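You operate a simulated robot arm through the tools that you are given. There is no shell and no other tool.

Carry out the task below with a simulated robot arm. There is one attempt and no reset: what you move stays moved.

TASK
Switch the outlets off, park the green and blue plugs, shut the tray.
Fine: the lever on the outlet tray goes off first; each plug on the rest of its colour; the other plugs, dimmer and cord switch stay.
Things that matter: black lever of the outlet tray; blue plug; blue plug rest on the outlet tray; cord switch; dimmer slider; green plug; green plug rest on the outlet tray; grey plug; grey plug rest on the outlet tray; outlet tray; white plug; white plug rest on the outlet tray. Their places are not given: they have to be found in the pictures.

Only the result counts: the job must be done as asked and must still hold three seconds after the hand-in. Knocking over, shifting, dropping, spilling or breaking anything else fails it.

THE ROBOT
A 6-joint arm with a two-finger parallel gripper, fixed in place. Base frame: the origin is at the foot of the arm, x ahead of it, y to its left, z up. Units: mm, degrees, N and s.
With the tool pointing down near the work surface it reaches from about 460 to 880 mm from the base axis. Its first joint turns from -115.0 to 115.0 degrees. Payload 4.2 kg.
Tool frame: the origin (TCP) lies between the finger pads and is the grasp point; the fingertips stand 23 mm ahead of it; z points along the fingers, y is the line along which they close. Largest opening 94 mm; finger width 38, thickness 10; the body of the gripper, 54 by 96 mm, starts 39 mm behind the TCP.
Orientation is that of the tool frame in the base frame, as [roll, pitch, yaw] about the fixed x, y, z axes, in that order (R = Rz(yaw) Ry(pitch) Rx(roll)). With the fingers straight down and closing along the base's y, the tool's x points along the base's -x, its y along +y and its z along -z.

THE INTERFACE
- The arm moves only by the tool step_arm. Its argument "moves" is a list that holds one entry, the list of rows, each a list of 7 numbers: the opening, from 0 (shut) to 1 (fully open), then the shift along the tool's x, y, z in mm, then the turn, a rotation vector about the tool's x, y, z in degrees. In form: [[[fingers, dx, dy, dz, rx, ry, rz], ...]]. A call has 1 to 20 rows; each row shifts and turns the commanded pose from where the row before left it, along the tool's axes as they then stand. A row lasts 0.2 s, in which the tool goes at most 50 mm and 8.6 degrees; a call with a longer step from one row to the next is refused whole, and so is a gripper value outside its range. A pose out of reach is approached as far as the arm can. The call stops where the force on the tool passes 40 N (or 10 N more than at its start, if that is more) or the arm is blocked; 0.2 s more then pass. Each finger travels about 108 mm/s and halts on what it meets, pressing with about 27 N; the grip force reading is that of the motor and also rises with nothing between the fingers. The clock runs only during rows and for 0.2 s after the last one: add rows that do not move to give the fingers time. It gives the time, the measured TCP pose, the force on the tool (base axes), the opening and the grip force at its end, in the units of the frame above (readings bear some noise), with the torque about the TCP (base axes, N m) and any sound that the robot's microphone picked up.
- Cameras (640 x 400 px; columns grow to the right, rows downward): "scene" is fixed at [55.6, 509, 1195.3]; the picture's right is [-0.44, -0.90, 0.00], its down [-0.51, 0.25, -0.82] and it looks along [0.74, -0.36, -0.57] (base axes); focal length 326 px, centre (320, 200). "wrist" rides on the gripper at [86, 16, -75] in the tool frame; the picture's right is [-0.18, 0.98, 0.00], its down [-0.58, -0.11, -0.81] and it looks along [-0.79, -0.15, 0.59] (tool axes); focal length 243 px, centre (320, 200).
- snapshot(camera): a new picture of that camera. It takes no simulated time.
- slide_trunk(by): slides the trunk up (or, below 0, down) by that many mm; the arm rides with it, the base frame stays. It gives what a move gives, with no picture.
- measure_at(camera, pixels): for up to 12 pixels [column, row] of the newest picture of that camera ("zoom" is the newest enlarged one), the place [x, y, z] in the base frame of the surface seen there, good to about 2 mm, but the place of the scene camera against the robot may be out by one fixed shift of up to 25 mm in any direction. It takes no simulated time.
- zoom(camera, box): a new picture of the part [left, top, right, bottom] of that camera's present view, enlarged. It takes no simulated time.
- close_job(): hands the job in; it is judged then, once.

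Unless the task says otherwise, let go and move clear before handing in.

The tools are called after "Call:" as name(argument=value, ...) on one line, values as JSON. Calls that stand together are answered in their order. step_arm: Moves the arm, as the interface text tells. Its arguments: {"type":"object","properties":{"moves":{"type":"array"}},"required":["moves"]} The other tools are called the same way: slide_trunk (by) slides the trunk up or down; snapshot (camera) takes a picture; measure_at (camera, pixels) gives the place of the surface under pixels of a picture; zoom (camera, box) takes an enlarged picture of a part of a camera's view; close_job () hands the job in.

At the start:

```text
time_s: 0.0
tcp_pos: [404.9, 280.3, 941.2]
tcp_rot: [180.0, -0.1, 180.0]
wrist_force: [-0.7, 0.0, 0.5]
torque: [0.06, 0.03, -0.03]
opening: 93.7
finger_force: 0.0
trunk travel left (down, up): [-550.0, 440.0]
```

scene: 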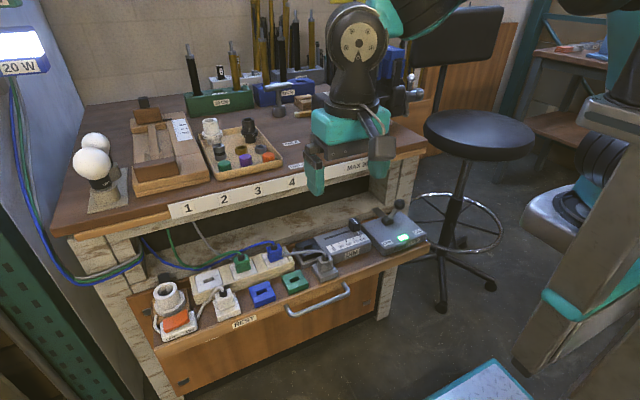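
wrist: 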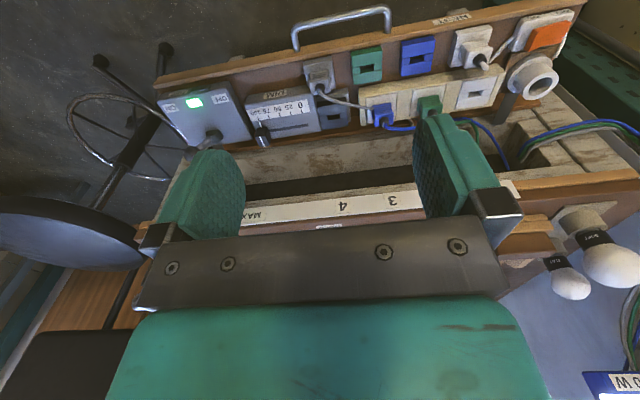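

The scene picture shows the open tray, with its lever box near (395,230) and plugs near (240,262) and (273,252). I'll zoom in on these before moving.

Call:
zoom(camera="scene", box=[140, 200, 300, 300])

Call:
zoom(camera="scene", box=[280, 190, 440, 290])

Call:
zoom(camera="wrist", box=[140, 0, 380, 150])

Call:
zoom(camera="wrist", box=[340, 0, 580, 150])

```text
4.00 times, centred on (220, 250) of scene
```

zoom: 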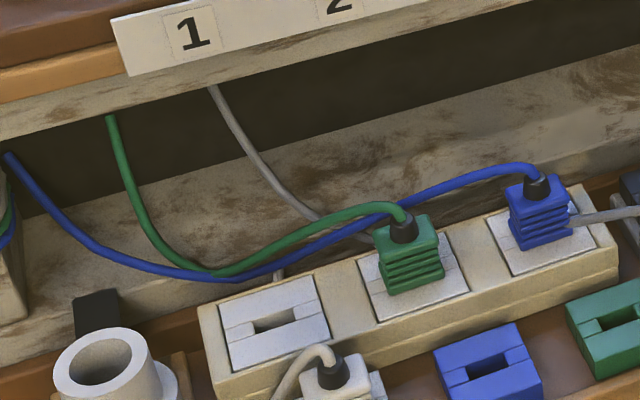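

```text
4.00 times, centred on (360, 240) of scene
```

zoom: 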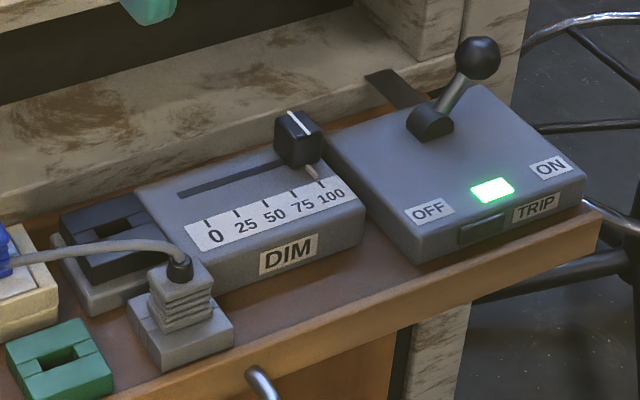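

```text
2.67 times, centred on (260, 75) of wrist
```

zoom: 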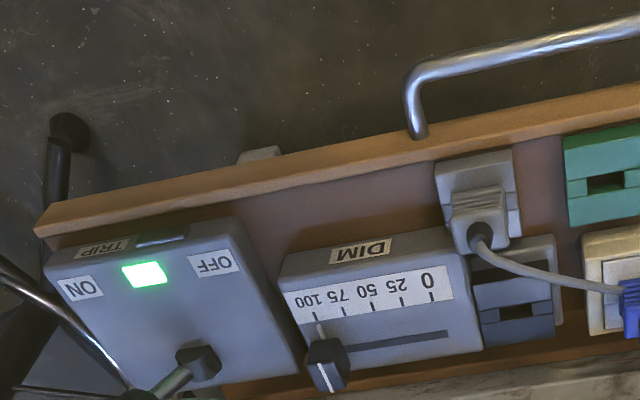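

```text
2.67 times, centred on (460, 75) of wrist
```

zoom: 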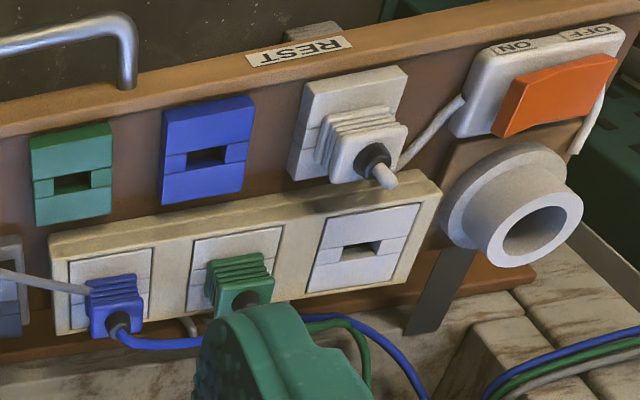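

The lever leans towards the ON label, and the blue and green plugs sit in the strip's sockets. I'll measure the same points with both cameras to find the scene camera's shift.

Call:
measure_at(camera="wrist", pixels=[[194, 102], [213, 137], [212, 128], [262, 138], [383, 115], [430, 103], [366, 65], [417, 57], [472, 52], [540, 77], [546, 37], [346, 10]])

Call:
measure_at(camera="scene", pixels=[[403, 237], [387, 221], [399, 204], [354, 224], [274, 252], [241, 260], [295, 281], [262, 293], [225, 295], [166, 295], [178, 322], [346, 287]])

```text
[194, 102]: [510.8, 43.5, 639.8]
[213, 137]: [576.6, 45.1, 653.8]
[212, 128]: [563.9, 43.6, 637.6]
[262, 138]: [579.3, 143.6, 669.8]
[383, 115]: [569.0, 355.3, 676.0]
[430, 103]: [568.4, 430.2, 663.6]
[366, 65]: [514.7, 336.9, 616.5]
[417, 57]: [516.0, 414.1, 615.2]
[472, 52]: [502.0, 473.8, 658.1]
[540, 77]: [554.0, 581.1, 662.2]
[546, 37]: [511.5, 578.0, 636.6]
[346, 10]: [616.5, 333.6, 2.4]
```

```text
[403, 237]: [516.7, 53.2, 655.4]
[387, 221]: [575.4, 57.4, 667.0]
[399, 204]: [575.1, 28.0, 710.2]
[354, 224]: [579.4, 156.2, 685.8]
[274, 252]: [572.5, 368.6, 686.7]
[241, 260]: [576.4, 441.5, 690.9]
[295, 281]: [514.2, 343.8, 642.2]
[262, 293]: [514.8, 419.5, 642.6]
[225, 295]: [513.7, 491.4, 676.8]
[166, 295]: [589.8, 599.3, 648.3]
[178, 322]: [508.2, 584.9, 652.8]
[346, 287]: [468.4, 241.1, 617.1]
```

The scene camera reads about (+6, +11, +15) mm away from the wrist camera. Next I'll measure the bench edge, the tray front and the lever for clearance.

Call:
measure_at(camera="scene", pixels=[[292, 184], [292, 172], [292, 190], [200, 215], [120, 227], [400, 165], [318, 297], [318, 307], [260, 330], [350, 240], [412, 250], [270, 205]])

Call:
measure_at(camera="wrist", pixels=[[345, 207], [393, 200], [250, 215], [345, 190], [330, 215], [295, 45], [390, 15], [230, 70], [450, 30], [560, 10], [165, 90], [390, 25]])

```text
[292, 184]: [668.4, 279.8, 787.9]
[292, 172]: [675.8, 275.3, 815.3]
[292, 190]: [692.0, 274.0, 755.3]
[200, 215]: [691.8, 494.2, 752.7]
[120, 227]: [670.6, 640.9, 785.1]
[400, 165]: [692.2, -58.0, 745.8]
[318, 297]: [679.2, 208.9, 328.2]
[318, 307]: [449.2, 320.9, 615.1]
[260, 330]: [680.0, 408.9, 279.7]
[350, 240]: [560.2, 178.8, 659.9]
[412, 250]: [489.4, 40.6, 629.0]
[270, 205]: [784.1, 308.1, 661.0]
```

```text
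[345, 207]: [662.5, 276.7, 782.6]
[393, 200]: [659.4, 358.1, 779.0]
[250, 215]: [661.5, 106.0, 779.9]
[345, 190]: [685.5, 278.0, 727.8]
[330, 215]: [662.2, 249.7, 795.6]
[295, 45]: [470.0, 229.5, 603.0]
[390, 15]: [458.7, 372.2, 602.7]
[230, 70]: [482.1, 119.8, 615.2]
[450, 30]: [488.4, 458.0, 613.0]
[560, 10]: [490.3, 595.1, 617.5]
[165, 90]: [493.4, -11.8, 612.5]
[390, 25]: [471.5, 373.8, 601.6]
```

The bench lip is at x≈662 and z≈728–800, and the lever ball is near (570, 18, 694), so there is room to work in front of it. I'll shut the fingers, move in front of the lever and take a closer look.

Call:
step_arm(moves=[[[0.5, -9.3, -37.1, 20.1, 0, 0, 0], [0, -9.3, -37.1, 20.1, 0, 0, 0], [0, -9.3, -37.1, 20.1, 0, 0, 0], [0, -9.3, -37.1, 20.1, 0, 0, 0], [0, -9.3, -37.1, 20.1, 0, 0, 0], [0, -9.3, -37.1, 20.1, 0, 0, 0], [0, -9.3, -37.1, 20.1, 0, 0, 0], [0, 0, 0, 0, 0, 0, 0]]])

Call:
snapshot(camera="wrist")

Call:
snapshot(camera="scene")

```text
time_s: 1.8
tcp_pos: [469.8, 20.7, 800.4]
tcp_rot: [179.9, 0.0, 180.0]
wrist_force: [0.3, -0.2, -0.5]
torque: [-0.01, 0.0, -0.01]
opening: 0.5
finger_force: 27.0
trunk travel left (down, up): [-550.0, 440.0]
```

```text
taken
```

wrist: 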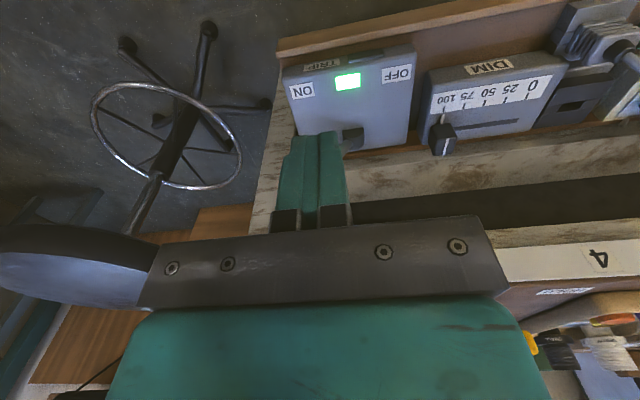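

```text
taken
```

scene: 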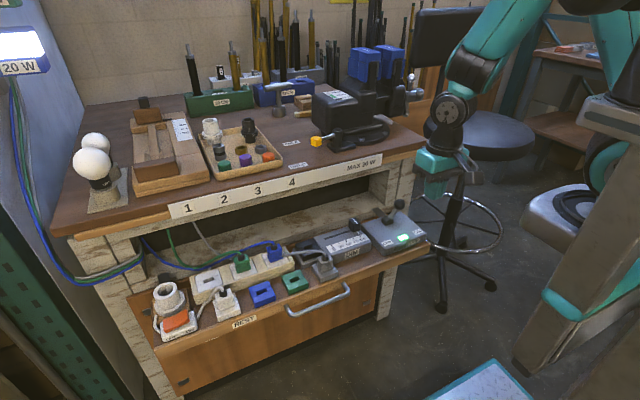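

The fingers now hide the lever in the wrist view. I'll zoom the scene picture around (400,220) to see the ball and the direction of its swing.

Call:
zoom(camera="scene", box=[360, 195, 440, 245])

Call:
measure_at(camera="wrist", pixels=[[347, 82], [306, 90], [398, 74], [411, 44], [352, 135], [290, 72], [442, 140], [408, 145], [492, 65], [537, 85], [430, 73], [322, 65]])

```text
8.00 times, centred on (400, 220) of scene
```

zoom: 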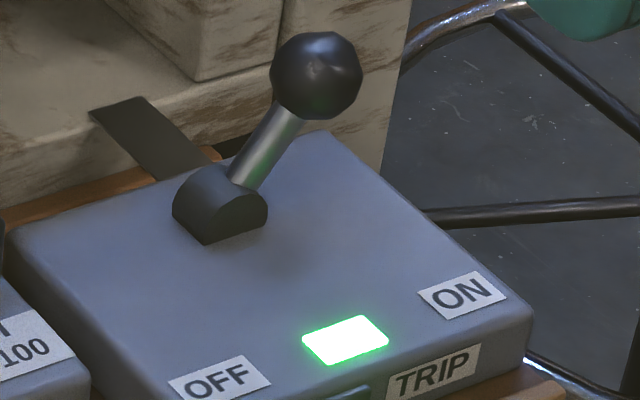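

```text
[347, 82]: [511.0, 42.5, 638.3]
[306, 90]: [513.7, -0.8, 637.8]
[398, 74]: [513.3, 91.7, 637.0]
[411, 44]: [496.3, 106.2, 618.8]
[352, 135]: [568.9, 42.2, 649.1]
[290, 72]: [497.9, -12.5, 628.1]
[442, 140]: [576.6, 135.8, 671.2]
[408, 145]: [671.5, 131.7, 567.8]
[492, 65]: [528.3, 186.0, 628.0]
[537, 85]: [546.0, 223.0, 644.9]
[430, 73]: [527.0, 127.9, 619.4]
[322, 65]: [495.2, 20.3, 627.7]
```

Call:
measure_at(camera="zoom", pixels=[[346, 340], [316, 75], [316, 40], [316, 105], [275, 75], [355, 75], [263, 150], [215, 190], [225, 215], [462, 295], [220, 378]])

```text
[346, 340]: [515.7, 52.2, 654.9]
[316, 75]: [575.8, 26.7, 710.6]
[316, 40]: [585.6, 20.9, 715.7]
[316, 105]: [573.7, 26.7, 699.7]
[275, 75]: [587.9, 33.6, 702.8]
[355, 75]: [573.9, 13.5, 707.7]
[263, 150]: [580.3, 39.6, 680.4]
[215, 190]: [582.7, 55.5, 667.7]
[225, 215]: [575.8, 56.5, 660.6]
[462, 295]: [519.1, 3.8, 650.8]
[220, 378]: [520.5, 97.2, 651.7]
```

The LED and both labels agree, so the lever pivots near y≈46 and the ball is at about (578, 11, 688), leaning to −y (ON). I'll go to the −y side of the ball and lower the closed fingers beside it.

Call:
step_arm(moves=[[[0, 0, -38, 0, 0, 0, 0], [0, 0, -38, 0, 0, 0, 0], [0, -36, 0, 0, 0, 0, 0], [0, -36, 0, 0, 0, 0, 0], [0, -36, 0, 0, 0, 0, 0], [0, 0, 0, 33, 0, 0, 0], [0, 0, 0, 33, 0, 0, 0], [0, 0, 0, 33, 0, 0, 0], [0, 0, 0, 0, 0, 0, 0]]])

Call:
snapshot(camera="wrist")

Call:
zoom(camera="scene", box=[340, 155, 468, 235])

```text
time_s: 3.8
tcp_pos: [594.5, -51.3, 705.8]
tcp_rot: [179.9, 0.0, 180.0]
wrist_force: [0.2, 0.3, 0.1]
torque: [-0.02, 0.01, 0.0]
opening: 0.0
finger_force: 26.7
out of reach, approached as far as the arm can: row 1, 2
trunk travel left (down, up): [-550.0, 440.0]
```

```text
taken
```

wrist: 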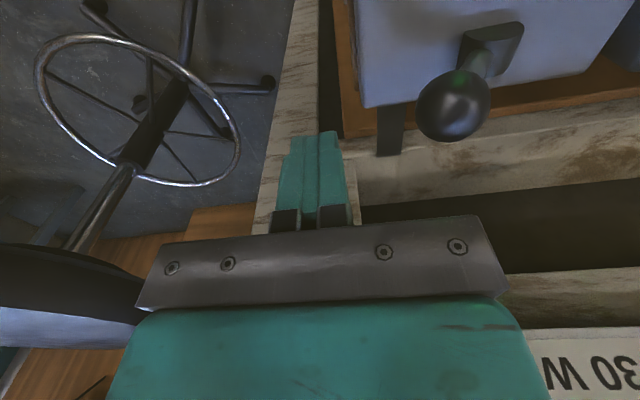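

```text
5.00 times, centred on (404, 195) of scene
```

zoom: 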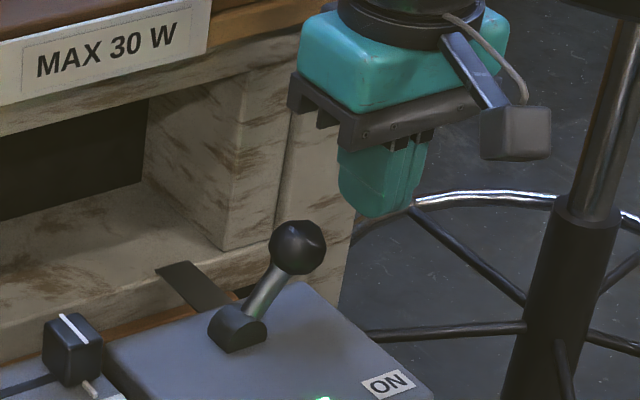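

The lever ball now shows clearly at (455,105) in the wrist view. I'll measure it there for an exact position.

Call:
measure_at(camera="wrist", pixels=[[453, 105], [420, 105], [488, 105], [453, 135], [453, 78], [480, 65], [487, 40], [515, 28], [470, 35]])

```text
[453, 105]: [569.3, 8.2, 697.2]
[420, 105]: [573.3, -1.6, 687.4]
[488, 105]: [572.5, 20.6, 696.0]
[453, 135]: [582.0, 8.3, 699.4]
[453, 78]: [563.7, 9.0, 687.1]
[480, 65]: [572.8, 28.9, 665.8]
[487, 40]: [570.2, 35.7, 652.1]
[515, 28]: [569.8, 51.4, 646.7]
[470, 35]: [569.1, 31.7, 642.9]
```

The ball centre is about (575, 10, 688). I'll line up at x≈577, then push towards +y (OFF) in small steps.

Call:
step_arm(moves=[[[0, 17, 0, 4, 0, 0, 0], [0, 0, 25, 0, 0, 0, 0], [0, 0, 10, 0, 0, 0, 0], [0, 0, 8, 0, 0, 0, 0], [0, 0, 8, 0, 0, 0, 0], [0, 0, 8, 0, 0, 0, 0], [0, 0, 8, 0, 0, 0, 0], [0, 0, 8, 0, 0, 0, 0], [0, 0, 0, 0, 0, 0, 0]]])

Call:
zoom(camera="scene", box=[340, 155, 468, 235])

```text
time_s: 4.9
tcp_pos: [578.9, -10.2, 700.9]
tcp_rot: [-179.0, 0.1, 179.5]
wrist_force: [-2.2, -18.4, 15.6]
torque: [-0.16, 0.07, -0.01]
opening: 0.0
finger_force: 27.5
trunk travel left (down, up): [-550.0, 440.0]
stopped in row 5: the force on the tool passed its limit at 50 N (the readings are from after the stop); the commanded pose is now the measured one
```

```text
5.00 times, centred on (404, 195) of scene
```

zoom: 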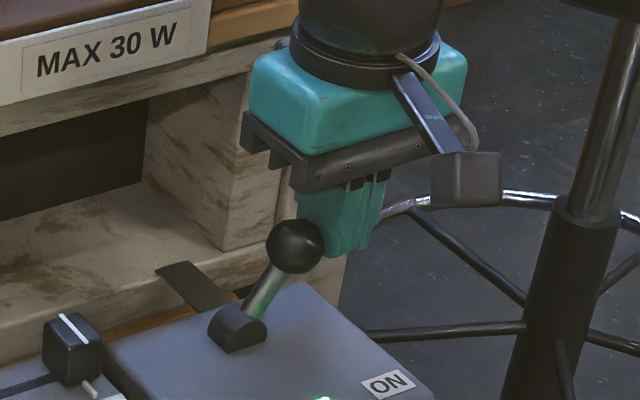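

The push stopped on a 50 N spike at y≈−10 with the lever still on ON, so the lever is stiff and the step was too fast. I'll push again slowly along the ball's arc, which runs +y and up.

Call:
step_arm(moves=[[[0, 0, 2.0, -1.2, 0, 0, 0], [0, 0, 2.0, -1.2, 0, 0, 0], [0, 0, 2.0, -1.2, 0, 0, 0], [0, 0, 2.0, -1.2, 0, 0, 0], [0, 0, 2.0, -1.2, 0, 0, 0], [0, 0, 2.0, -1.0, 0, 0, 0], [0, 0, 2.0, -1.0, 0, 0, 0], [0, 0, 2.0, -0.8, 0, 0, 0], [0, 0, 2.0, -0.8, 0, 0, 0], [0, 0, 2.0, -0.6, 0, 0, 0]]])

Call:
zoom(camera="scene", box=[340, 155, 468, 235])

```text
time_s: 7.1
tcp_pos: [579.8, 11.5, 711.4]
tcp_rot: [-179.2, 0.2, 179.5]
wrist_force: [-0.4, -1.4, 1.7]
torque: [0.0, 0.01, 0.02]
opening: 0.0
finger_force: 27.0
trunk travel left (down, up): [-550.0, 440.0]
```

```text
5.00 times, centred on (404, 195) of scene
```

zoom: 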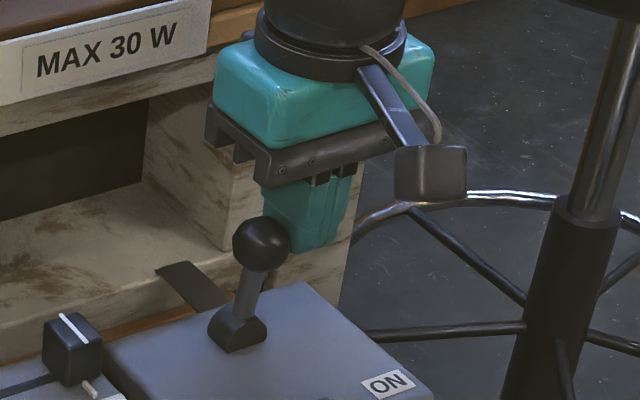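

The lever now stands nearly upright at zoom (262,245), and the force has dropped to about 2 N. I'll keep pushing +y, slowly, past centre.

Call:
step_arm(moves=[[[0, 0, 2.5, 0, 0, 0, 0], [0, 0, 2.5, 0, 0, 0, 0], [0, 0, 2.5, 0, 0, 0, 0], [0, 0, 2.5, 0, 0, 0, 0], [0, 0, 2.5, 0, 0, 0, 0], [0, 0, 2.5, 0, 0, 0, 0], [0, 0, 2.5, 0.5, 0, 0, 0], [0, 0, 2.5, 0.5, 0, 0, 0], [0, 0, 2.5, 0.5, 0, 0, 0], [0, 0, 2.5, 0.5, 0, 0, 0], [0, 0, 2.5, 0.5, 0, 0, 0], [0, 0, 2.5, 0.5, 0, 0, 0]]])

Call:
zoom(camera="scene", box=[340, 165, 468, 245])

```text
time_s: 9.7
tcp_pos: [580.3, 41.4, 707.6]
tcp_rot: [-179.3, 0.1, 179.8]
wrist_force: [1.0, -0.1, -0.2]
torque: [-0.01, 0.0, -0.02]
opening: 0.0
finger_force: 26.9
trunk travel left (down, up): [-550.0, 440.0]
```

```text
5.00 times, centred on (404, 205) of scene
```

zoom: 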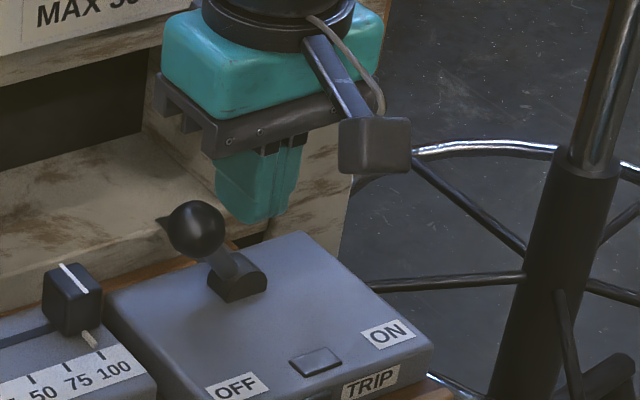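

The lever has snapped over towards OFF and the LED is dark, with no force left on the tool. Next I'll rise clear and move to where the wrist camera can see the plugs.

Call:
step_arm(moves=[[[0, 0, 0, -46, 0, 0, 0], [0, 0, 0, -46, 0, 0, 0], [0.3, 16.7, 38.8, 0, 0, 0, 0], [0.6, 16.7, 38.8, 0, 0, 0, 0], [1, 16.7, 38.8, 0, 0, 0, 0], [1, 16.7, 38.8, 0, 0, 0, 0], [1, 16.7, 38.8, 0, 0, 0, 0], [1, 16.7, 38.8, 0, 0, 0, 0], [1, 16.7, 38.8, 0, 0, 0, 0], [1, 16.7, 38.8, 0, 0, 0, 0], [1, 16.7, 38.8, 0, 0, 0, 0], [1, 0, 0, 0, 0, 0, 0]]])

Call:
snapshot(camera="wrist")

Call:
snapshot(camera="scene")

```text
time_s: 12.3
tcp_pos: [432.6, 392.2, 793.3]
tcp_rot: [-179.3, 0.0, 179.6]
wrist_force: [-0.3, 1.1, -1.1]
torque: [0.01, -0.02, -0.02]
opening: 94.0
finger_force: 0.1
trunk travel left (down, up): [-550.0, 440.0]
```

```text
taken
```

wrist: 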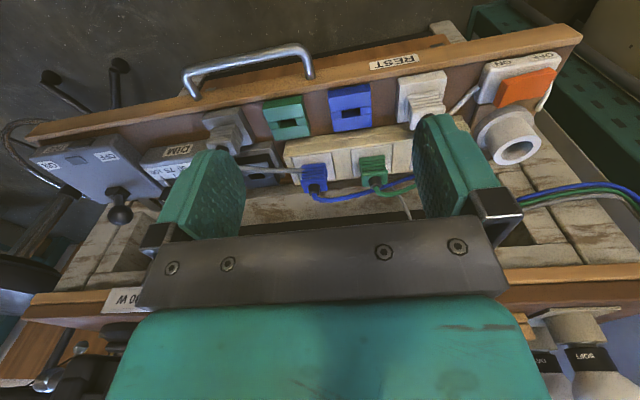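

```text
taken
```

scene: 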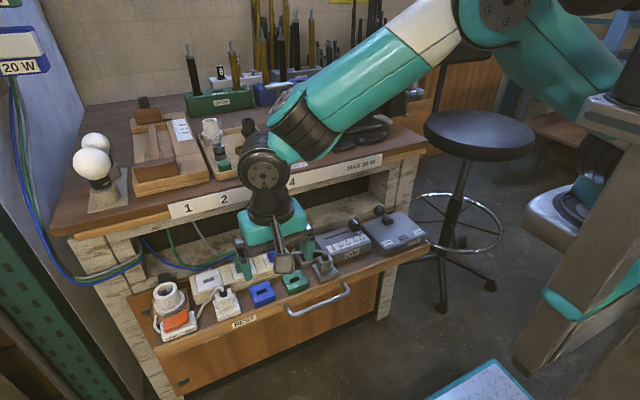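

The lever is on OFF at (119,212), and both plugs are in view at about (315,178) and (373,170). I'll zoom in on them.

Call:
zoom(camera="wrist", box=[256, 80, 416, 180])

Call:
zoom(camera="wrist", box=[276, 130, 404, 210])

```text
4.00 times, centred on (336, 130) of wrist
```

zoom: 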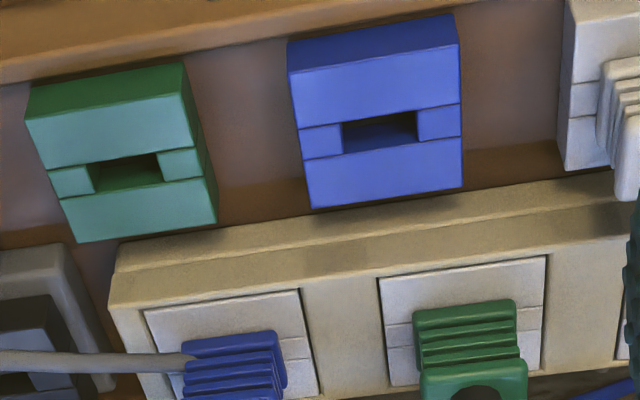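

```text
5.00 times, centred on (340, 170) of wrist
```

zoom: 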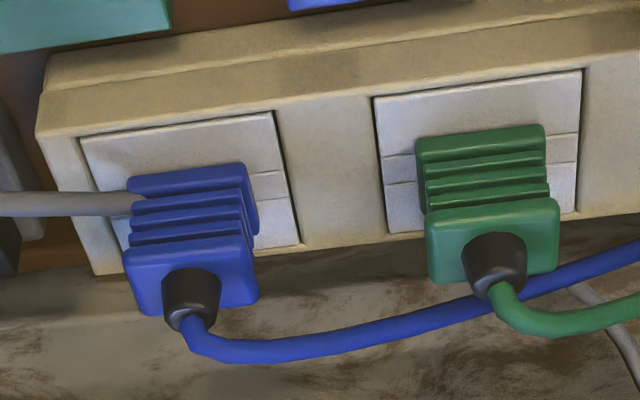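

The plugs are ribbed blocks with the cord leaving from the back of the top. I'll measure the blue and green plug faces in this zoom.

Call:
measure_at(camera="zoom", pixels=[[190, 180], [190, 250], [135, 270], [250, 265], [130, 200], [245, 185], [480, 145], [495, 220], [430, 240], [555, 220], [420, 160], [545, 145]])

Call:
measure_at(camera="zoom", pixels=[[110, 170], [265, 150], [285, 210], [400, 130], [570, 110], [565, 190], [340, 160], [60, 110], [320, 120], [195, 290], [500, 260], [80, 205]])

```text
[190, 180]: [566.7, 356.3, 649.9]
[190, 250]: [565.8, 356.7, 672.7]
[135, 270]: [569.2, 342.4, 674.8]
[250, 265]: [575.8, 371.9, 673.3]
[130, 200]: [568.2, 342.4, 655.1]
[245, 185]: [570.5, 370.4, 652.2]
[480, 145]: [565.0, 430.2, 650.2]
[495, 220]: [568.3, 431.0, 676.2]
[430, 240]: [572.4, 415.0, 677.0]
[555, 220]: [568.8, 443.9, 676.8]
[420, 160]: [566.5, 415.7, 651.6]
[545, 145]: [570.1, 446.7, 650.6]
```

```text
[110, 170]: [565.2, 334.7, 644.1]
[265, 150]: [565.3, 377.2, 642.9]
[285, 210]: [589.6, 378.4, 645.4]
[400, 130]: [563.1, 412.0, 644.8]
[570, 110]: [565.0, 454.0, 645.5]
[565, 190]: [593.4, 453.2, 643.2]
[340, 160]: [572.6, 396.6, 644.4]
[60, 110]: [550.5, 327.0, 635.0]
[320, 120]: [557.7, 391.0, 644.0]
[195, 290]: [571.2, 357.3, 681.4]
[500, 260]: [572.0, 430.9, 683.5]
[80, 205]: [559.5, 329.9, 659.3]
```

The socket face is at z≈644 and the plug tops at z≈677, with widths y 342–372 (blue) and 415–446 (green). I'll measure where the cords run and zoom in on the rests.

Call:
measure_at(camera="zoom", pixels=[[190, 318], [200, 335], [230, 352], [280, 350], [350, 330], [450, 305], [500, 292], [515, 315], [550, 332], [590, 325], [630, 312], [575, 255]])

Call:
zoom(camera="wrist", box=[236, 70, 396, 170])

```text
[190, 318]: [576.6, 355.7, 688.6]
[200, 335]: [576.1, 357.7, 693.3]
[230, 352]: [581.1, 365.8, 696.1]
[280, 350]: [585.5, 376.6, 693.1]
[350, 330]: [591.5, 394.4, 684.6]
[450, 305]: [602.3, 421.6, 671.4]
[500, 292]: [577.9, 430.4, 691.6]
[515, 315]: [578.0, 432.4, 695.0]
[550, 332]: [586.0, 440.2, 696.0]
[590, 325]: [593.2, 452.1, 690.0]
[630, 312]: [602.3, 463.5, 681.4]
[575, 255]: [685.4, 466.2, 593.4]
```

```text
4.00 times, centred on (316, 120) of wrist
```

zoom: 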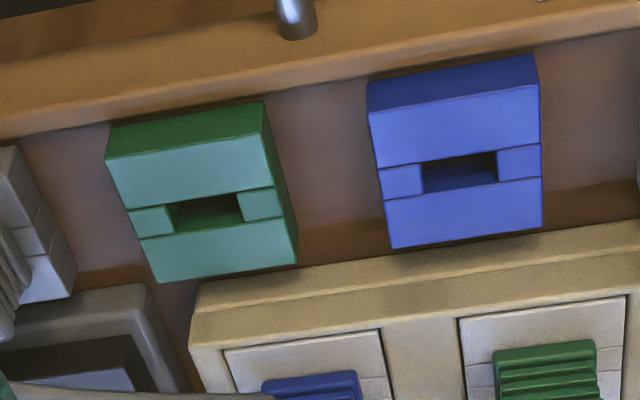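

The cords rise to z≈696 over the plugs and then run +y and back, so the +y finger has to stay in front of x≈585. Next I'll measure the slots of the two rests.

Call:
measure_at(camera="zoom", pixels=[[163, 217], [245, 203], [203, 188], [209, 234], [112, 160], [255, 140], [292, 258], [160, 278], [417, 178], [502, 163], [459, 150], [462, 192]])

Call:
measure_at(camera="zoom", pixels=[[375, 116], [534, 90], [538, 222], [396, 244], [460, 172], [205, 210], [320, 95], [320, 250], [330, 315], [230, 355], [375, 335], [60, 230]])

```text
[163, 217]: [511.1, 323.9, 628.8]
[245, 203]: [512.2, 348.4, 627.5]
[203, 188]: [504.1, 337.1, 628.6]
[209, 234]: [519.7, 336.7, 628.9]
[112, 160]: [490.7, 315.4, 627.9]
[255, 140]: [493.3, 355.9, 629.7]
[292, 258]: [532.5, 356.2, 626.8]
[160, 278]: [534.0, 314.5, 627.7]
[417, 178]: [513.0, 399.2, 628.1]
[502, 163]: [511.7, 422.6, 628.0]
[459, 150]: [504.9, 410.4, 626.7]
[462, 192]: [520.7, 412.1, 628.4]
```

```text
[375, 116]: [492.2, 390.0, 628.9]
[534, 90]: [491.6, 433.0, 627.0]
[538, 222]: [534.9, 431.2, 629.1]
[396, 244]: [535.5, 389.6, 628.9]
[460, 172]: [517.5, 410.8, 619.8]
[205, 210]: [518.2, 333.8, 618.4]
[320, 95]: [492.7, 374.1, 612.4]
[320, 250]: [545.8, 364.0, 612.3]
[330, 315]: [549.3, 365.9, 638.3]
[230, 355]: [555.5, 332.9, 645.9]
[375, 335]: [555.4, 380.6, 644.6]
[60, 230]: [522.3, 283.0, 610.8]
```

The green rest is centred near (512, 336) and the blue rest near (512.5, 411), both with tops at z≈628. I'll straighten the tool and move above the green plug at about (567, 431) with the fingers half open.

Call:
step_arm(moves=[[[0.7, 0, 0, 0, -0.75, 0, -0.4], [0.55, -33.6, 9.7, 15.8, 0, 0, 0], [0.55, -33.6, 9.7, 15.8, 0, 0, 0], [0.55, -33.6, 9.7, 15.8, 0, 0, 0], [0.55, -33.6, 9.7, 15.8, 0, 0, 0], [0.55, 0, 0, 0, 0, 0, 0], [0.55, 0, 0, 0, 0, 0, 0]]])

Call:
snapshot(camera="wrist")

```text
time_s: 13.9
tcp_pos: [567.6, 431.9, 731.2]
tcp_rot: [179.9, 0.1, 180.0]
wrist_force: [0.2, -0.1, -0.2]
torque: [0.0, -0.01, 0.0]
opening: 51.5
finger_force: 0.1
trunk travel left (down, up): [-550.0, 440.0]
```

```text
taken
```

wrist: 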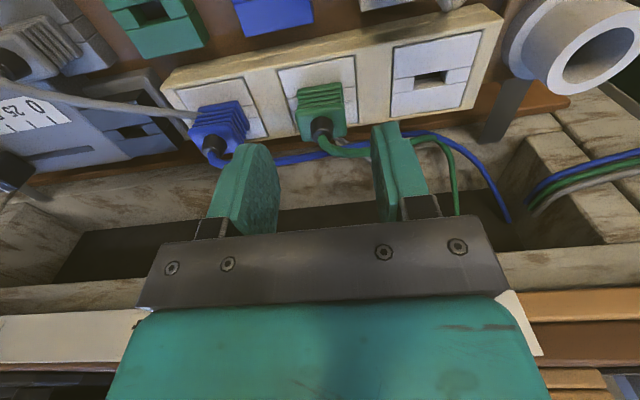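

The green plug at (320,110) sits between the open fingers, and the empty white socket's slot shows at (432,78). I'll zoom in and measure both.

Call:
zoom(camera="wrist", box=[180, 60, 340, 160])

Call:
zoom(camera="wrist", box=[270, 30, 480, 160])

Call:
measure_at(camera="wrist", pixels=[[433, 69], [434, 88], [412, 80], [452, 73], [396, 50], [476, 35], [393, 112], [464, 104], [300, 92], [343, 85], [301, 135], [345, 128]])

```text
4.00 times, centred on (260, 110) of wrist
```

zoom: 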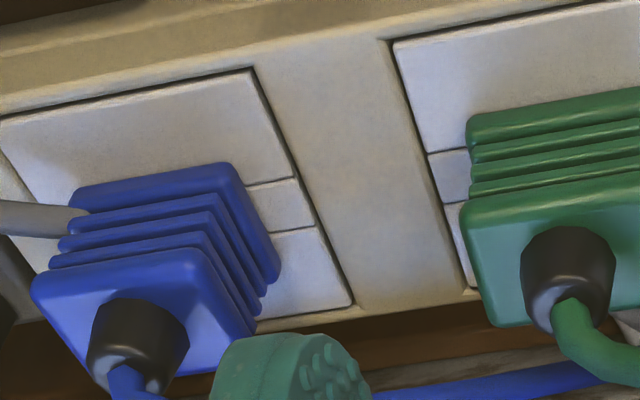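

```text
3.05 times, centred on (375, 95) of wrist
```

zoom: 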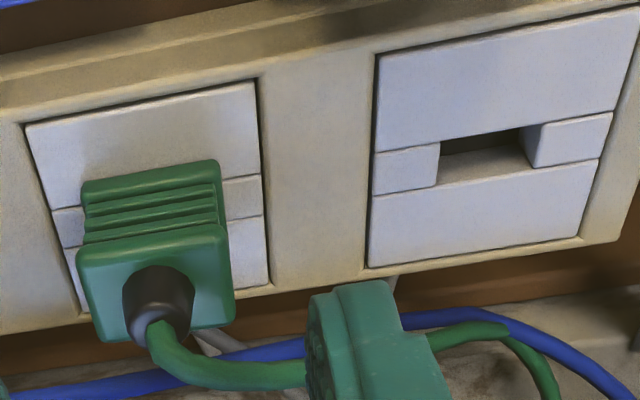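

```text
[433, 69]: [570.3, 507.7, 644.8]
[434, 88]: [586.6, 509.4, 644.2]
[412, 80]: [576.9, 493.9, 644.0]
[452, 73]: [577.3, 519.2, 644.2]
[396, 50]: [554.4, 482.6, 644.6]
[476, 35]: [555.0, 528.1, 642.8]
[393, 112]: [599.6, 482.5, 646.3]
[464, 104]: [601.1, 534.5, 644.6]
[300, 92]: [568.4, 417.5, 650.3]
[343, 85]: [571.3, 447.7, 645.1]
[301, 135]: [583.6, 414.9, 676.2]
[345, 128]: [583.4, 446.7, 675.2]
```

The empty slot is centred at about (578, 506) and matches a 75 mm spacing, so each plug must shift −66 mm in x and −16 mm in z. I'll check how deep the plug's cap is before gripping.

Call:
measure_at(camera="zoom", pixels=[[100, 255], [210, 240], [105, 330], [225, 315], [215, 322], [155, 260], [160, 275], [80, 190], [215, 170], [150, 190], [240, 375], [330, 300]])

```text
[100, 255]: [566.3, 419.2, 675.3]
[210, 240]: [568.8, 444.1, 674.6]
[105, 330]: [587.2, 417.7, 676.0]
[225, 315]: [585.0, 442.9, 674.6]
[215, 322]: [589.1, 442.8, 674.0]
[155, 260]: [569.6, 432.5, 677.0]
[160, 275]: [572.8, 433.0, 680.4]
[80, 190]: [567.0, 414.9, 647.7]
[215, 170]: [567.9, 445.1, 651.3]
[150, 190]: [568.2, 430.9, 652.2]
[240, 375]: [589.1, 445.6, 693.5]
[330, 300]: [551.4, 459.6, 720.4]
```

The plug spans x 565–590 and y 415–446, centred at (578, 431). I'll lower the open fingers around it to TCP z≈672.

Call:
step_arm(moves=[[[0.55, 1.5, -1, 15, 0, 0, 0], [0.55, 0, 0, 15, 0, 0, 0], [0.55, 0, 0, 15, 0, 0, 0], [0.55, 0, 0, 10, 0, 0, 0], [0.55, 0, 0, 4, 0, 0, 0], [0.55, 0, 0, 0, 0, 0, 0]]])

Call:
snapshot(camera="wrist")

Call:
zoom(camera="scene", box=[180, 200, 308, 280])

```text
time_s: 15.3
tcp_pos: [564.7, 430.3, 671.9]
tcp_rot: [180.0, 0.1, -179.9]
wrist_force: [-0.2, -0.7, 0.1]
torque: [0.03, 0.03, 0.01]
opening: 51.8
finger_force: 0.1
trunk travel left (down, up): [-550.0, 440.0]
```

```text
taken
```

wrist: 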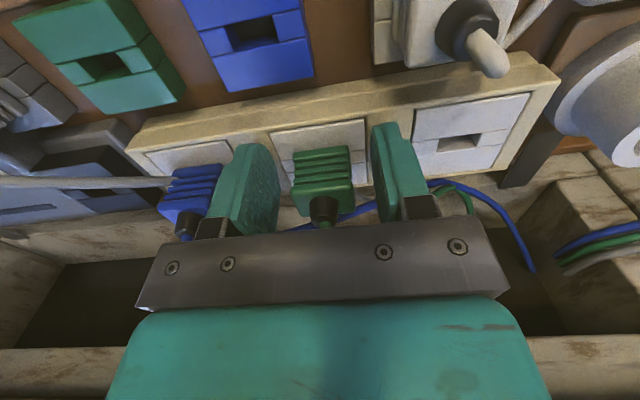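

```text
5.00 times, centred on (244, 240) of scene
```

zoom: 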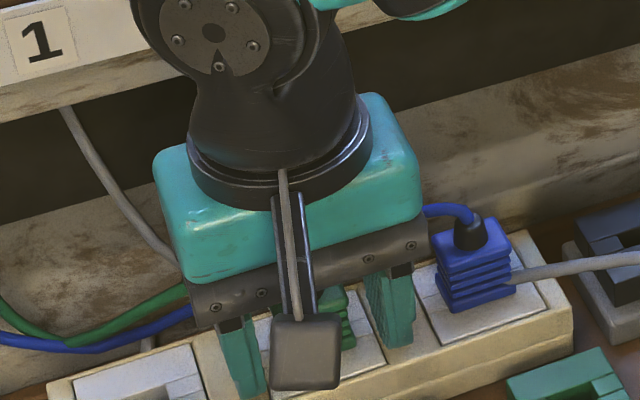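

The fingers straddle the green plug cleanly at z 672 with no contact force. Now I'll close on it.

Call:
step_arm(moves=[[[0.55, -2, 0.5, 0, 0, 0, 0], [0.4, 0, 0, 0, 0, 0, 0], [0.2, 0, 0, 0, 0, 0, 0], [0, 0, 0, 0, 0, 0, 0], [0, 0, 0, 0, 0, 0, 0]]])

Call:
snapshot(camera="wrist")

```text
time_s: 16.5
tcp_pos: [566.7, 429.9, 673.4]
tcp_rot: [179.9, 0.1, 179.9]
wrist_force: [-2.5, -15.3, 5.1]
torque: [-0.32, 0.04, -0.16]
opening: 31.3
finger_force: 26.7
trunk travel left (down, up): [-550.0, 440.0]
```

```text
taken
```

wrist: 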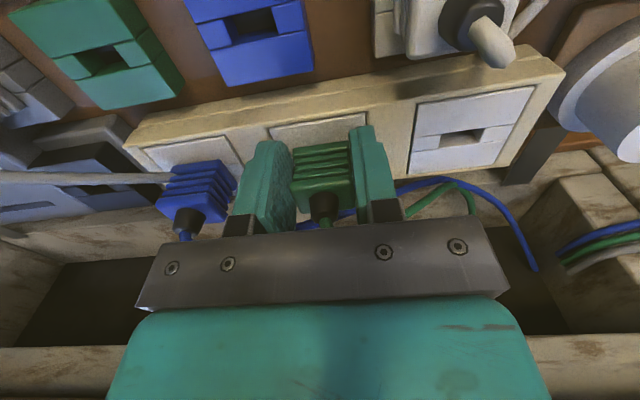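

The green plug is held at an opening of 31.3 mm, with about 15 N of sideways load. I'll relax the side load by moving 1 mm to −y, then pull straight up slowly.

Call:
step_arm(moves=[[[0, 0, -0.9, 0, 0, 0, 0], [0, 0, 0, 0, 0, 0, 0], [0, 0, 0, -1, 0, 0, 0], [0, 0, 0, -1, 0, 0, 0], [0, 0, 0, -1.5, 0, 0, 0], [0, 0, 0, -1.5, 0, 0, 0], [0, 0, 0, -2, 0, 0, 0], [0, 0, 0, -2, 0, 0, 0], [0, 0, 0, -3, 0, 0, 0], [0, 0, 0, -3, 0, 0, 0]]])

Call:
snapshot(camera="wrist")

```text
time_s: 18.7
tcp_pos: [563.9, 429.5, 688.4]
tcp_rot: [179.9, 0.0, -180.0]
wrist_force: [-0.1, 0.5, -1.2]
torque: [-0.03, 0.02, -0.01]
opening: 31.2
finger_force: 26.8
trunk travel left (down, up): [-550.0, 440.0]
```

```text
taken
```

wrist: 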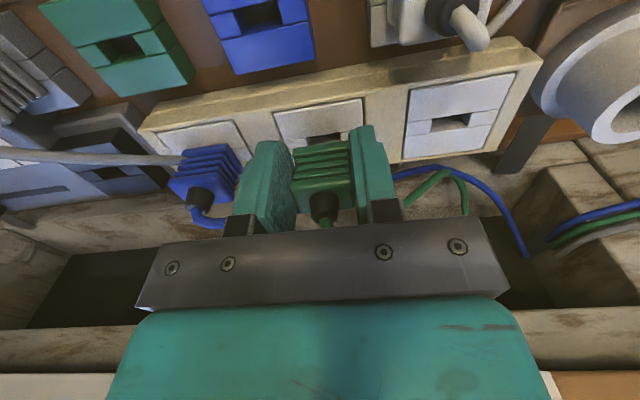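

The plug is out: its empty slot shows at (325,140) and the force is near zero. I'll lift higher and measure where the plug sits in the grip.

Call:
step_arm(moves=[[[0, 0, 0, -10, 0, 0, 0], [0, 0, 0, -15, 0, 0, 0], [0, 0, 0, -15, 0, 0, 0], [0, 0, 0, 0, 0, 0, 0]]])

Call:
snapshot(camera="wrist")

Call:
zoom(camera="wrist", box=[240, 80, 420, 230])

Call:
snapshot(camera="scene")

```text
time_s: 19.7
tcp_pos: [565.8, 429.3, 726.9]
tcp_rot: [179.9, 0.1, 179.9]
wrist_force: [1.3, -0.7, -1.2]
torque: [0.02, 0.0, 0.0]
opening: 31.1
finger_force: 27.7
trunk travel left (down, up): [-550.0, 440.0]
```

```text
taken
```

wrist: 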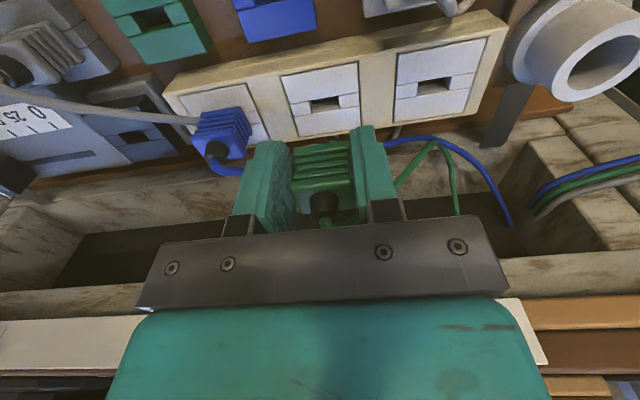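

```text
2.67 times, centred on (330, 155) of wrist
```

zoom: 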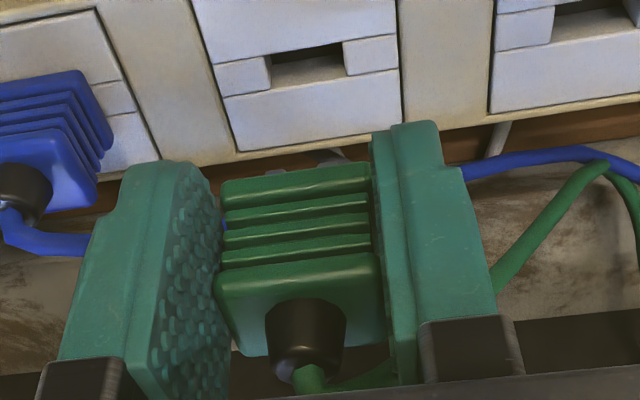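

```text
taken
```

scene: 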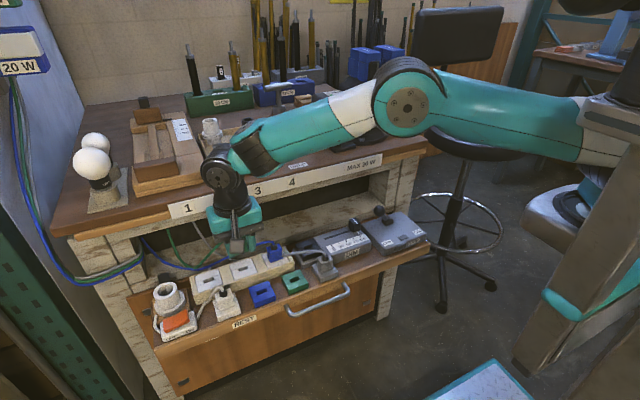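

The plug hangs straight between the fingers. I'll measure the plug, the vacated socket slot and the pads to get the exact offset to the TCP.

Call:
measure_at(camera="zoom", pixels=[[235, 290], [370, 270], [300, 275], [250, 345], [375, 335], [300, 185], [230, 190], [362, 172], [306, 52], [308, 84], [268, 72], [346, 57]])

Call:
measure_at(camera="wrist", pixels=[[155, 18], [180, 10], [155, 6], [110, 8], [155, 28], [206, 44]])

```text
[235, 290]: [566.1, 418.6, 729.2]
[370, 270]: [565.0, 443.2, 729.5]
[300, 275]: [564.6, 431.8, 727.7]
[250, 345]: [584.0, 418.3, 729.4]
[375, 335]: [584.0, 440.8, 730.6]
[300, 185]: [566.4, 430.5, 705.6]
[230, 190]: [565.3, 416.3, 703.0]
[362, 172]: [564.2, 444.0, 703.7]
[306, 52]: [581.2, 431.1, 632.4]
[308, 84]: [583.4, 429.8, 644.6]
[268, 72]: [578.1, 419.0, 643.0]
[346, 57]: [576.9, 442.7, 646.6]
```

```text
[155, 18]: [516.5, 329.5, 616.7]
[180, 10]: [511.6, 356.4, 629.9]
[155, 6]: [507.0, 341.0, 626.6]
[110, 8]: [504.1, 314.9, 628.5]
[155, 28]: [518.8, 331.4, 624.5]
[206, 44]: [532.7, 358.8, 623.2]
```

The plug centre sits about +11.7 mm in x and +1 mm in y from the TCP, with the cap 2.9 mm above it. The target for the green rest is TCP ≈ (500.3, 335); I'll go −x first, then −y.

Call:
step_arm(moves=[[[0, 20, 0, 0, 0, 0, 0], [0, 22, 0, 0, 0, 0, 0], [0, 23, 0, 0, 0, 0, 0], [0, 0, -25, 0, 0, 0, 0], [0, 0, -25, 0, 0, 0, 0], [0, 0, -25, 0, 0, 0, 0], [0, 0, -19, 0, 0, 0, 0], [0, 0, 0, 0, 0, 0, 0], [0, 0, 0, 0, 0, 0, 0]]])

Call:
snapshot(camera="wrist")

Call:
zoom(camera="scene", box=[216, 225, 344, 305])

```text
time_s: 21.7
tcp_pos: [503.0, 335.7, 727.9]
tcp_rot: [179.9, 0.1, -179.9]
wrist_force: [0.4, 0.5, 0.3]
torque: [0.03, -0.01, -0.02]
opening: 31.4
finger_force: 26.8
trunk travel left (down, up): [-550.0, 440.0]
```

```text
taken
```

wrist: 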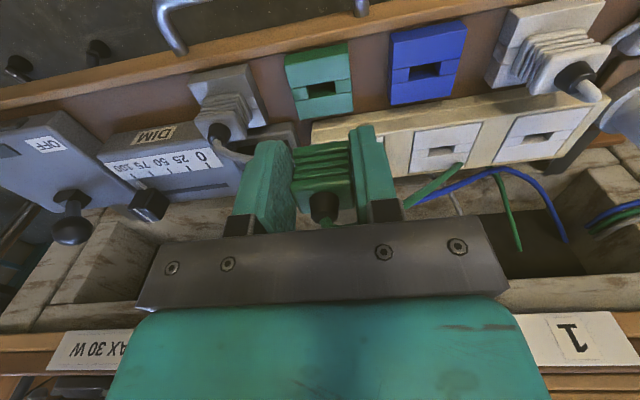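

```text
5.00 times, centred on (280, 265) of scene
```

zoom: 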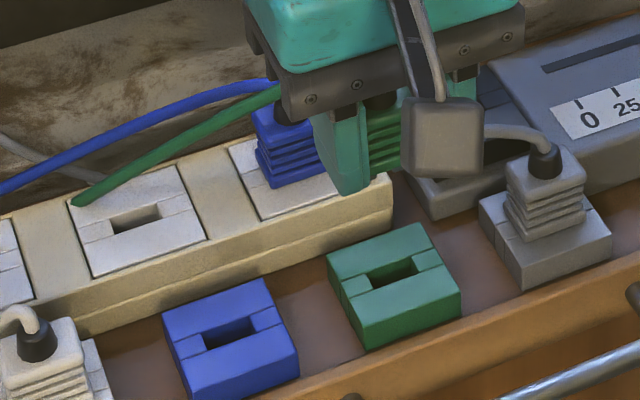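

The cord passes visually through the strip, so the cords do not seem to collide. I'll zoom to compare the held plug with the green slot at (322,88).

Call:
zoom(camera="wrist", box=[240, 30, 400, 130])

Call:
measure_at(camera="wrist", pixels=[[300, 190], [340, 185], [322, 184], [305, 205], [340, 200], [300, 152], [340, 146]])

```text
4.00 times, centred on (320, 80) of wrist
```

zoom: 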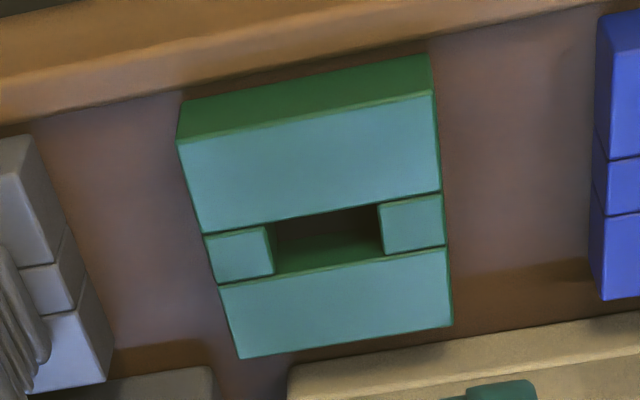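

```text
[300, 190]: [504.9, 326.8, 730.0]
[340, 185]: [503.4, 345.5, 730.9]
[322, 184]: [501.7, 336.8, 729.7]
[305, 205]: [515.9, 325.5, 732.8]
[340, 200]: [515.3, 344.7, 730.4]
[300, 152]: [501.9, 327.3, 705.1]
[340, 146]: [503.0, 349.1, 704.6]
```

Call:
measure_at(camera="zoom", pixels=[[185, 145], [430, 98], [450, 322], [242, 353], [262, 252], [388, 228], [275, 220], [370, 200], [285, 275], [375, 255], [230, 255], [415, 222]])

Call:
zoom(camera="wrist", box=[270, 110, 380, 230])

```text
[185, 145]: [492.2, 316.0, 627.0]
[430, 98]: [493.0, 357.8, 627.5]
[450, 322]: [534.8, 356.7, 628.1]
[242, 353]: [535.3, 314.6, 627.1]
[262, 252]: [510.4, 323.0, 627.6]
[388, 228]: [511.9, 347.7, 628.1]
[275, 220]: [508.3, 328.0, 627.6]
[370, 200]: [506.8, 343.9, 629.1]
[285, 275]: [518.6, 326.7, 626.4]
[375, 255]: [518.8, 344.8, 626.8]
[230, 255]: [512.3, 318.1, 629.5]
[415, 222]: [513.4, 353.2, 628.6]
```

```text
3.33 times, centred on (325, 170) of wrist
```

zoom: 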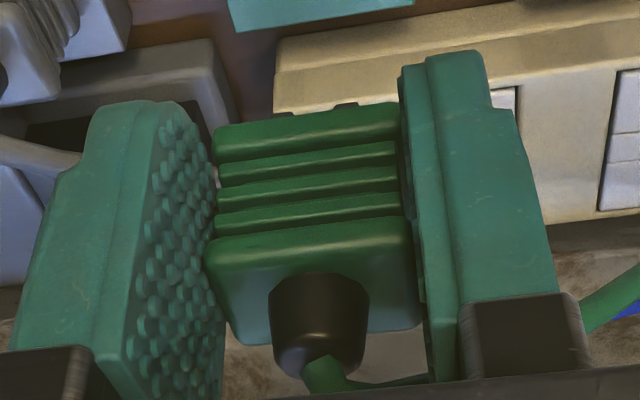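

The rest centre is about (512.8, 336) and the held plug centre is about (514.8, 336.6). I'll correct by −2 mm in x and −0.7 mm in y, then come down to just above the slot.

Call:
step_arm(moves=[[[0, 2.0, -0.7, 10, 0, 0, 0], [0, 0, 0, 15, 0, 0, 0], [0, 0, 0, 15, 0, 0, 0], [0, 0, 0, 8, 0, 0, 0], [0, 0, 0, 0, 0, 0, 0], [0, 0, 0, 0, 0, 0, 0]]])

Call:
snapshot(camera="wrist")

Call:
zoom(camera="scene", box=[226, 235, 354, 315])

```text
time_s: 23.1
tcp_pos: [497.6, 335.1, 681.3]
tcp_rot: [179.9, 0.1, -180.0]
wrist_force: [0.0, 0.0, -0.3]
torque: [0.01, 0.04, 0.0]
opening: 31.3
finger_force: 27.1
trunk travel left (down, up): [-550.0, 440.0]
```

```text
taken
```

wrist: 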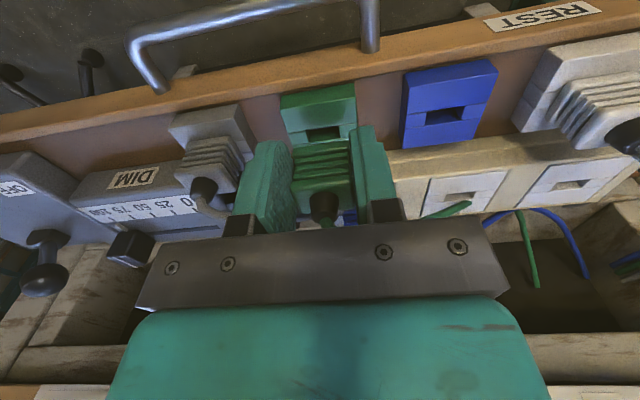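

```text
5.00 times, centred on (290, 275) of scene
```

zoom: 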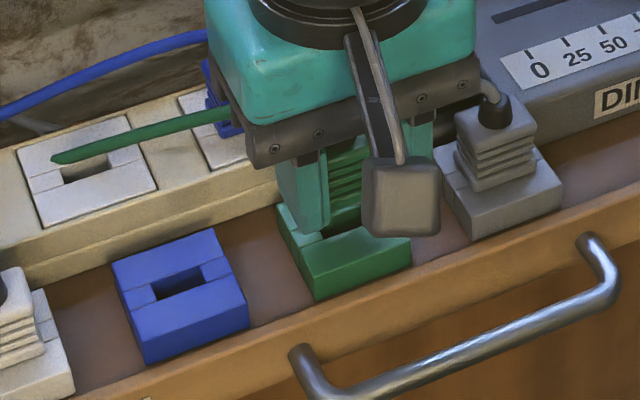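

The x reading is 497.6 where I expected 501. I'll hold still and read again to see whether that is noise or a real offset.

Call:
step_arm(moves=[[[0, 0, 0, 0, 0, 0, 0]]])

Call:
zoom(camera="wrist", box=[260, 70, 380, 170])

Call:
measure_at(camera="wrist", pixels=[[286, 110], [350, 101], [357, 122], [322, 147], [300, 150], [343, 143], [322, 183], [302, 190], [340, 184]])

```text
time_s: 23.5
tcp_pos: [499.3, 335.3, 679.6]
tcp_rot: [179.9, 0.2, -180.0]
wrist_force: [-0.6, -0.2, -0.6]
torque: [-0.02, -0.03, -0.01]
opening: 31.4
finger_force: 27.3
trunk travel left (down, up): [-550.0, 440.0]
```

```text
4.00 times, centred on (320, 120) of wrist
```

zoom: 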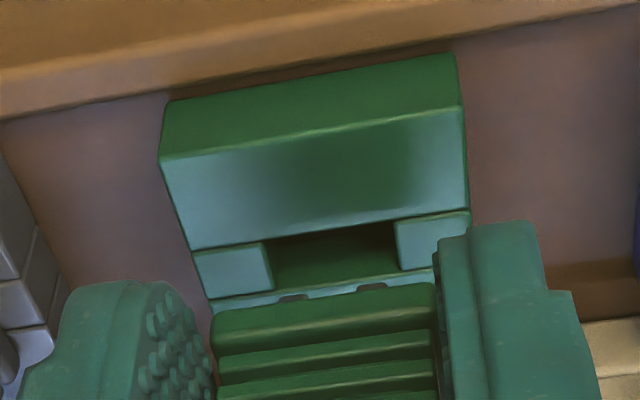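

```text
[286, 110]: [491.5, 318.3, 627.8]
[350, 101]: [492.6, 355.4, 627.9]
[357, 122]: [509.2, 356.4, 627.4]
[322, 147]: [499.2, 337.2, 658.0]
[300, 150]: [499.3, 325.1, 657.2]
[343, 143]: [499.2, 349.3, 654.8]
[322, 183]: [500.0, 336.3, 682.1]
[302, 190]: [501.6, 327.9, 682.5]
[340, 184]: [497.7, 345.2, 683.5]
```

Readings jitter by about ±1.5 mm, so I'll rely on the camera, where two prong tips show at zoom (292,297) and (372,287). I'll measure them against the slot edges.

Call:
measure_at(camera="zoom", pixels=[[292, 297], [372, 287], [284, 298], [302, 296], [362, 288], [384, 285], [268, 262], [400, 245], [335, 222], [220, 318], [425, 292], [330, 305]])

```text
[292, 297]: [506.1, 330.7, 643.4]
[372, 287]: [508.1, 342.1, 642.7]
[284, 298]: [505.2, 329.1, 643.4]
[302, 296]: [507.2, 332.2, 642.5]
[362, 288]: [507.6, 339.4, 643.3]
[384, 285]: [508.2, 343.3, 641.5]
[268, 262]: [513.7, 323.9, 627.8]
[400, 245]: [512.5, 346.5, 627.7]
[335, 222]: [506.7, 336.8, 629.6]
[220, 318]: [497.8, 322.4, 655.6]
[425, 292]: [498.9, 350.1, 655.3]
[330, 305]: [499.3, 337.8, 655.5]
```

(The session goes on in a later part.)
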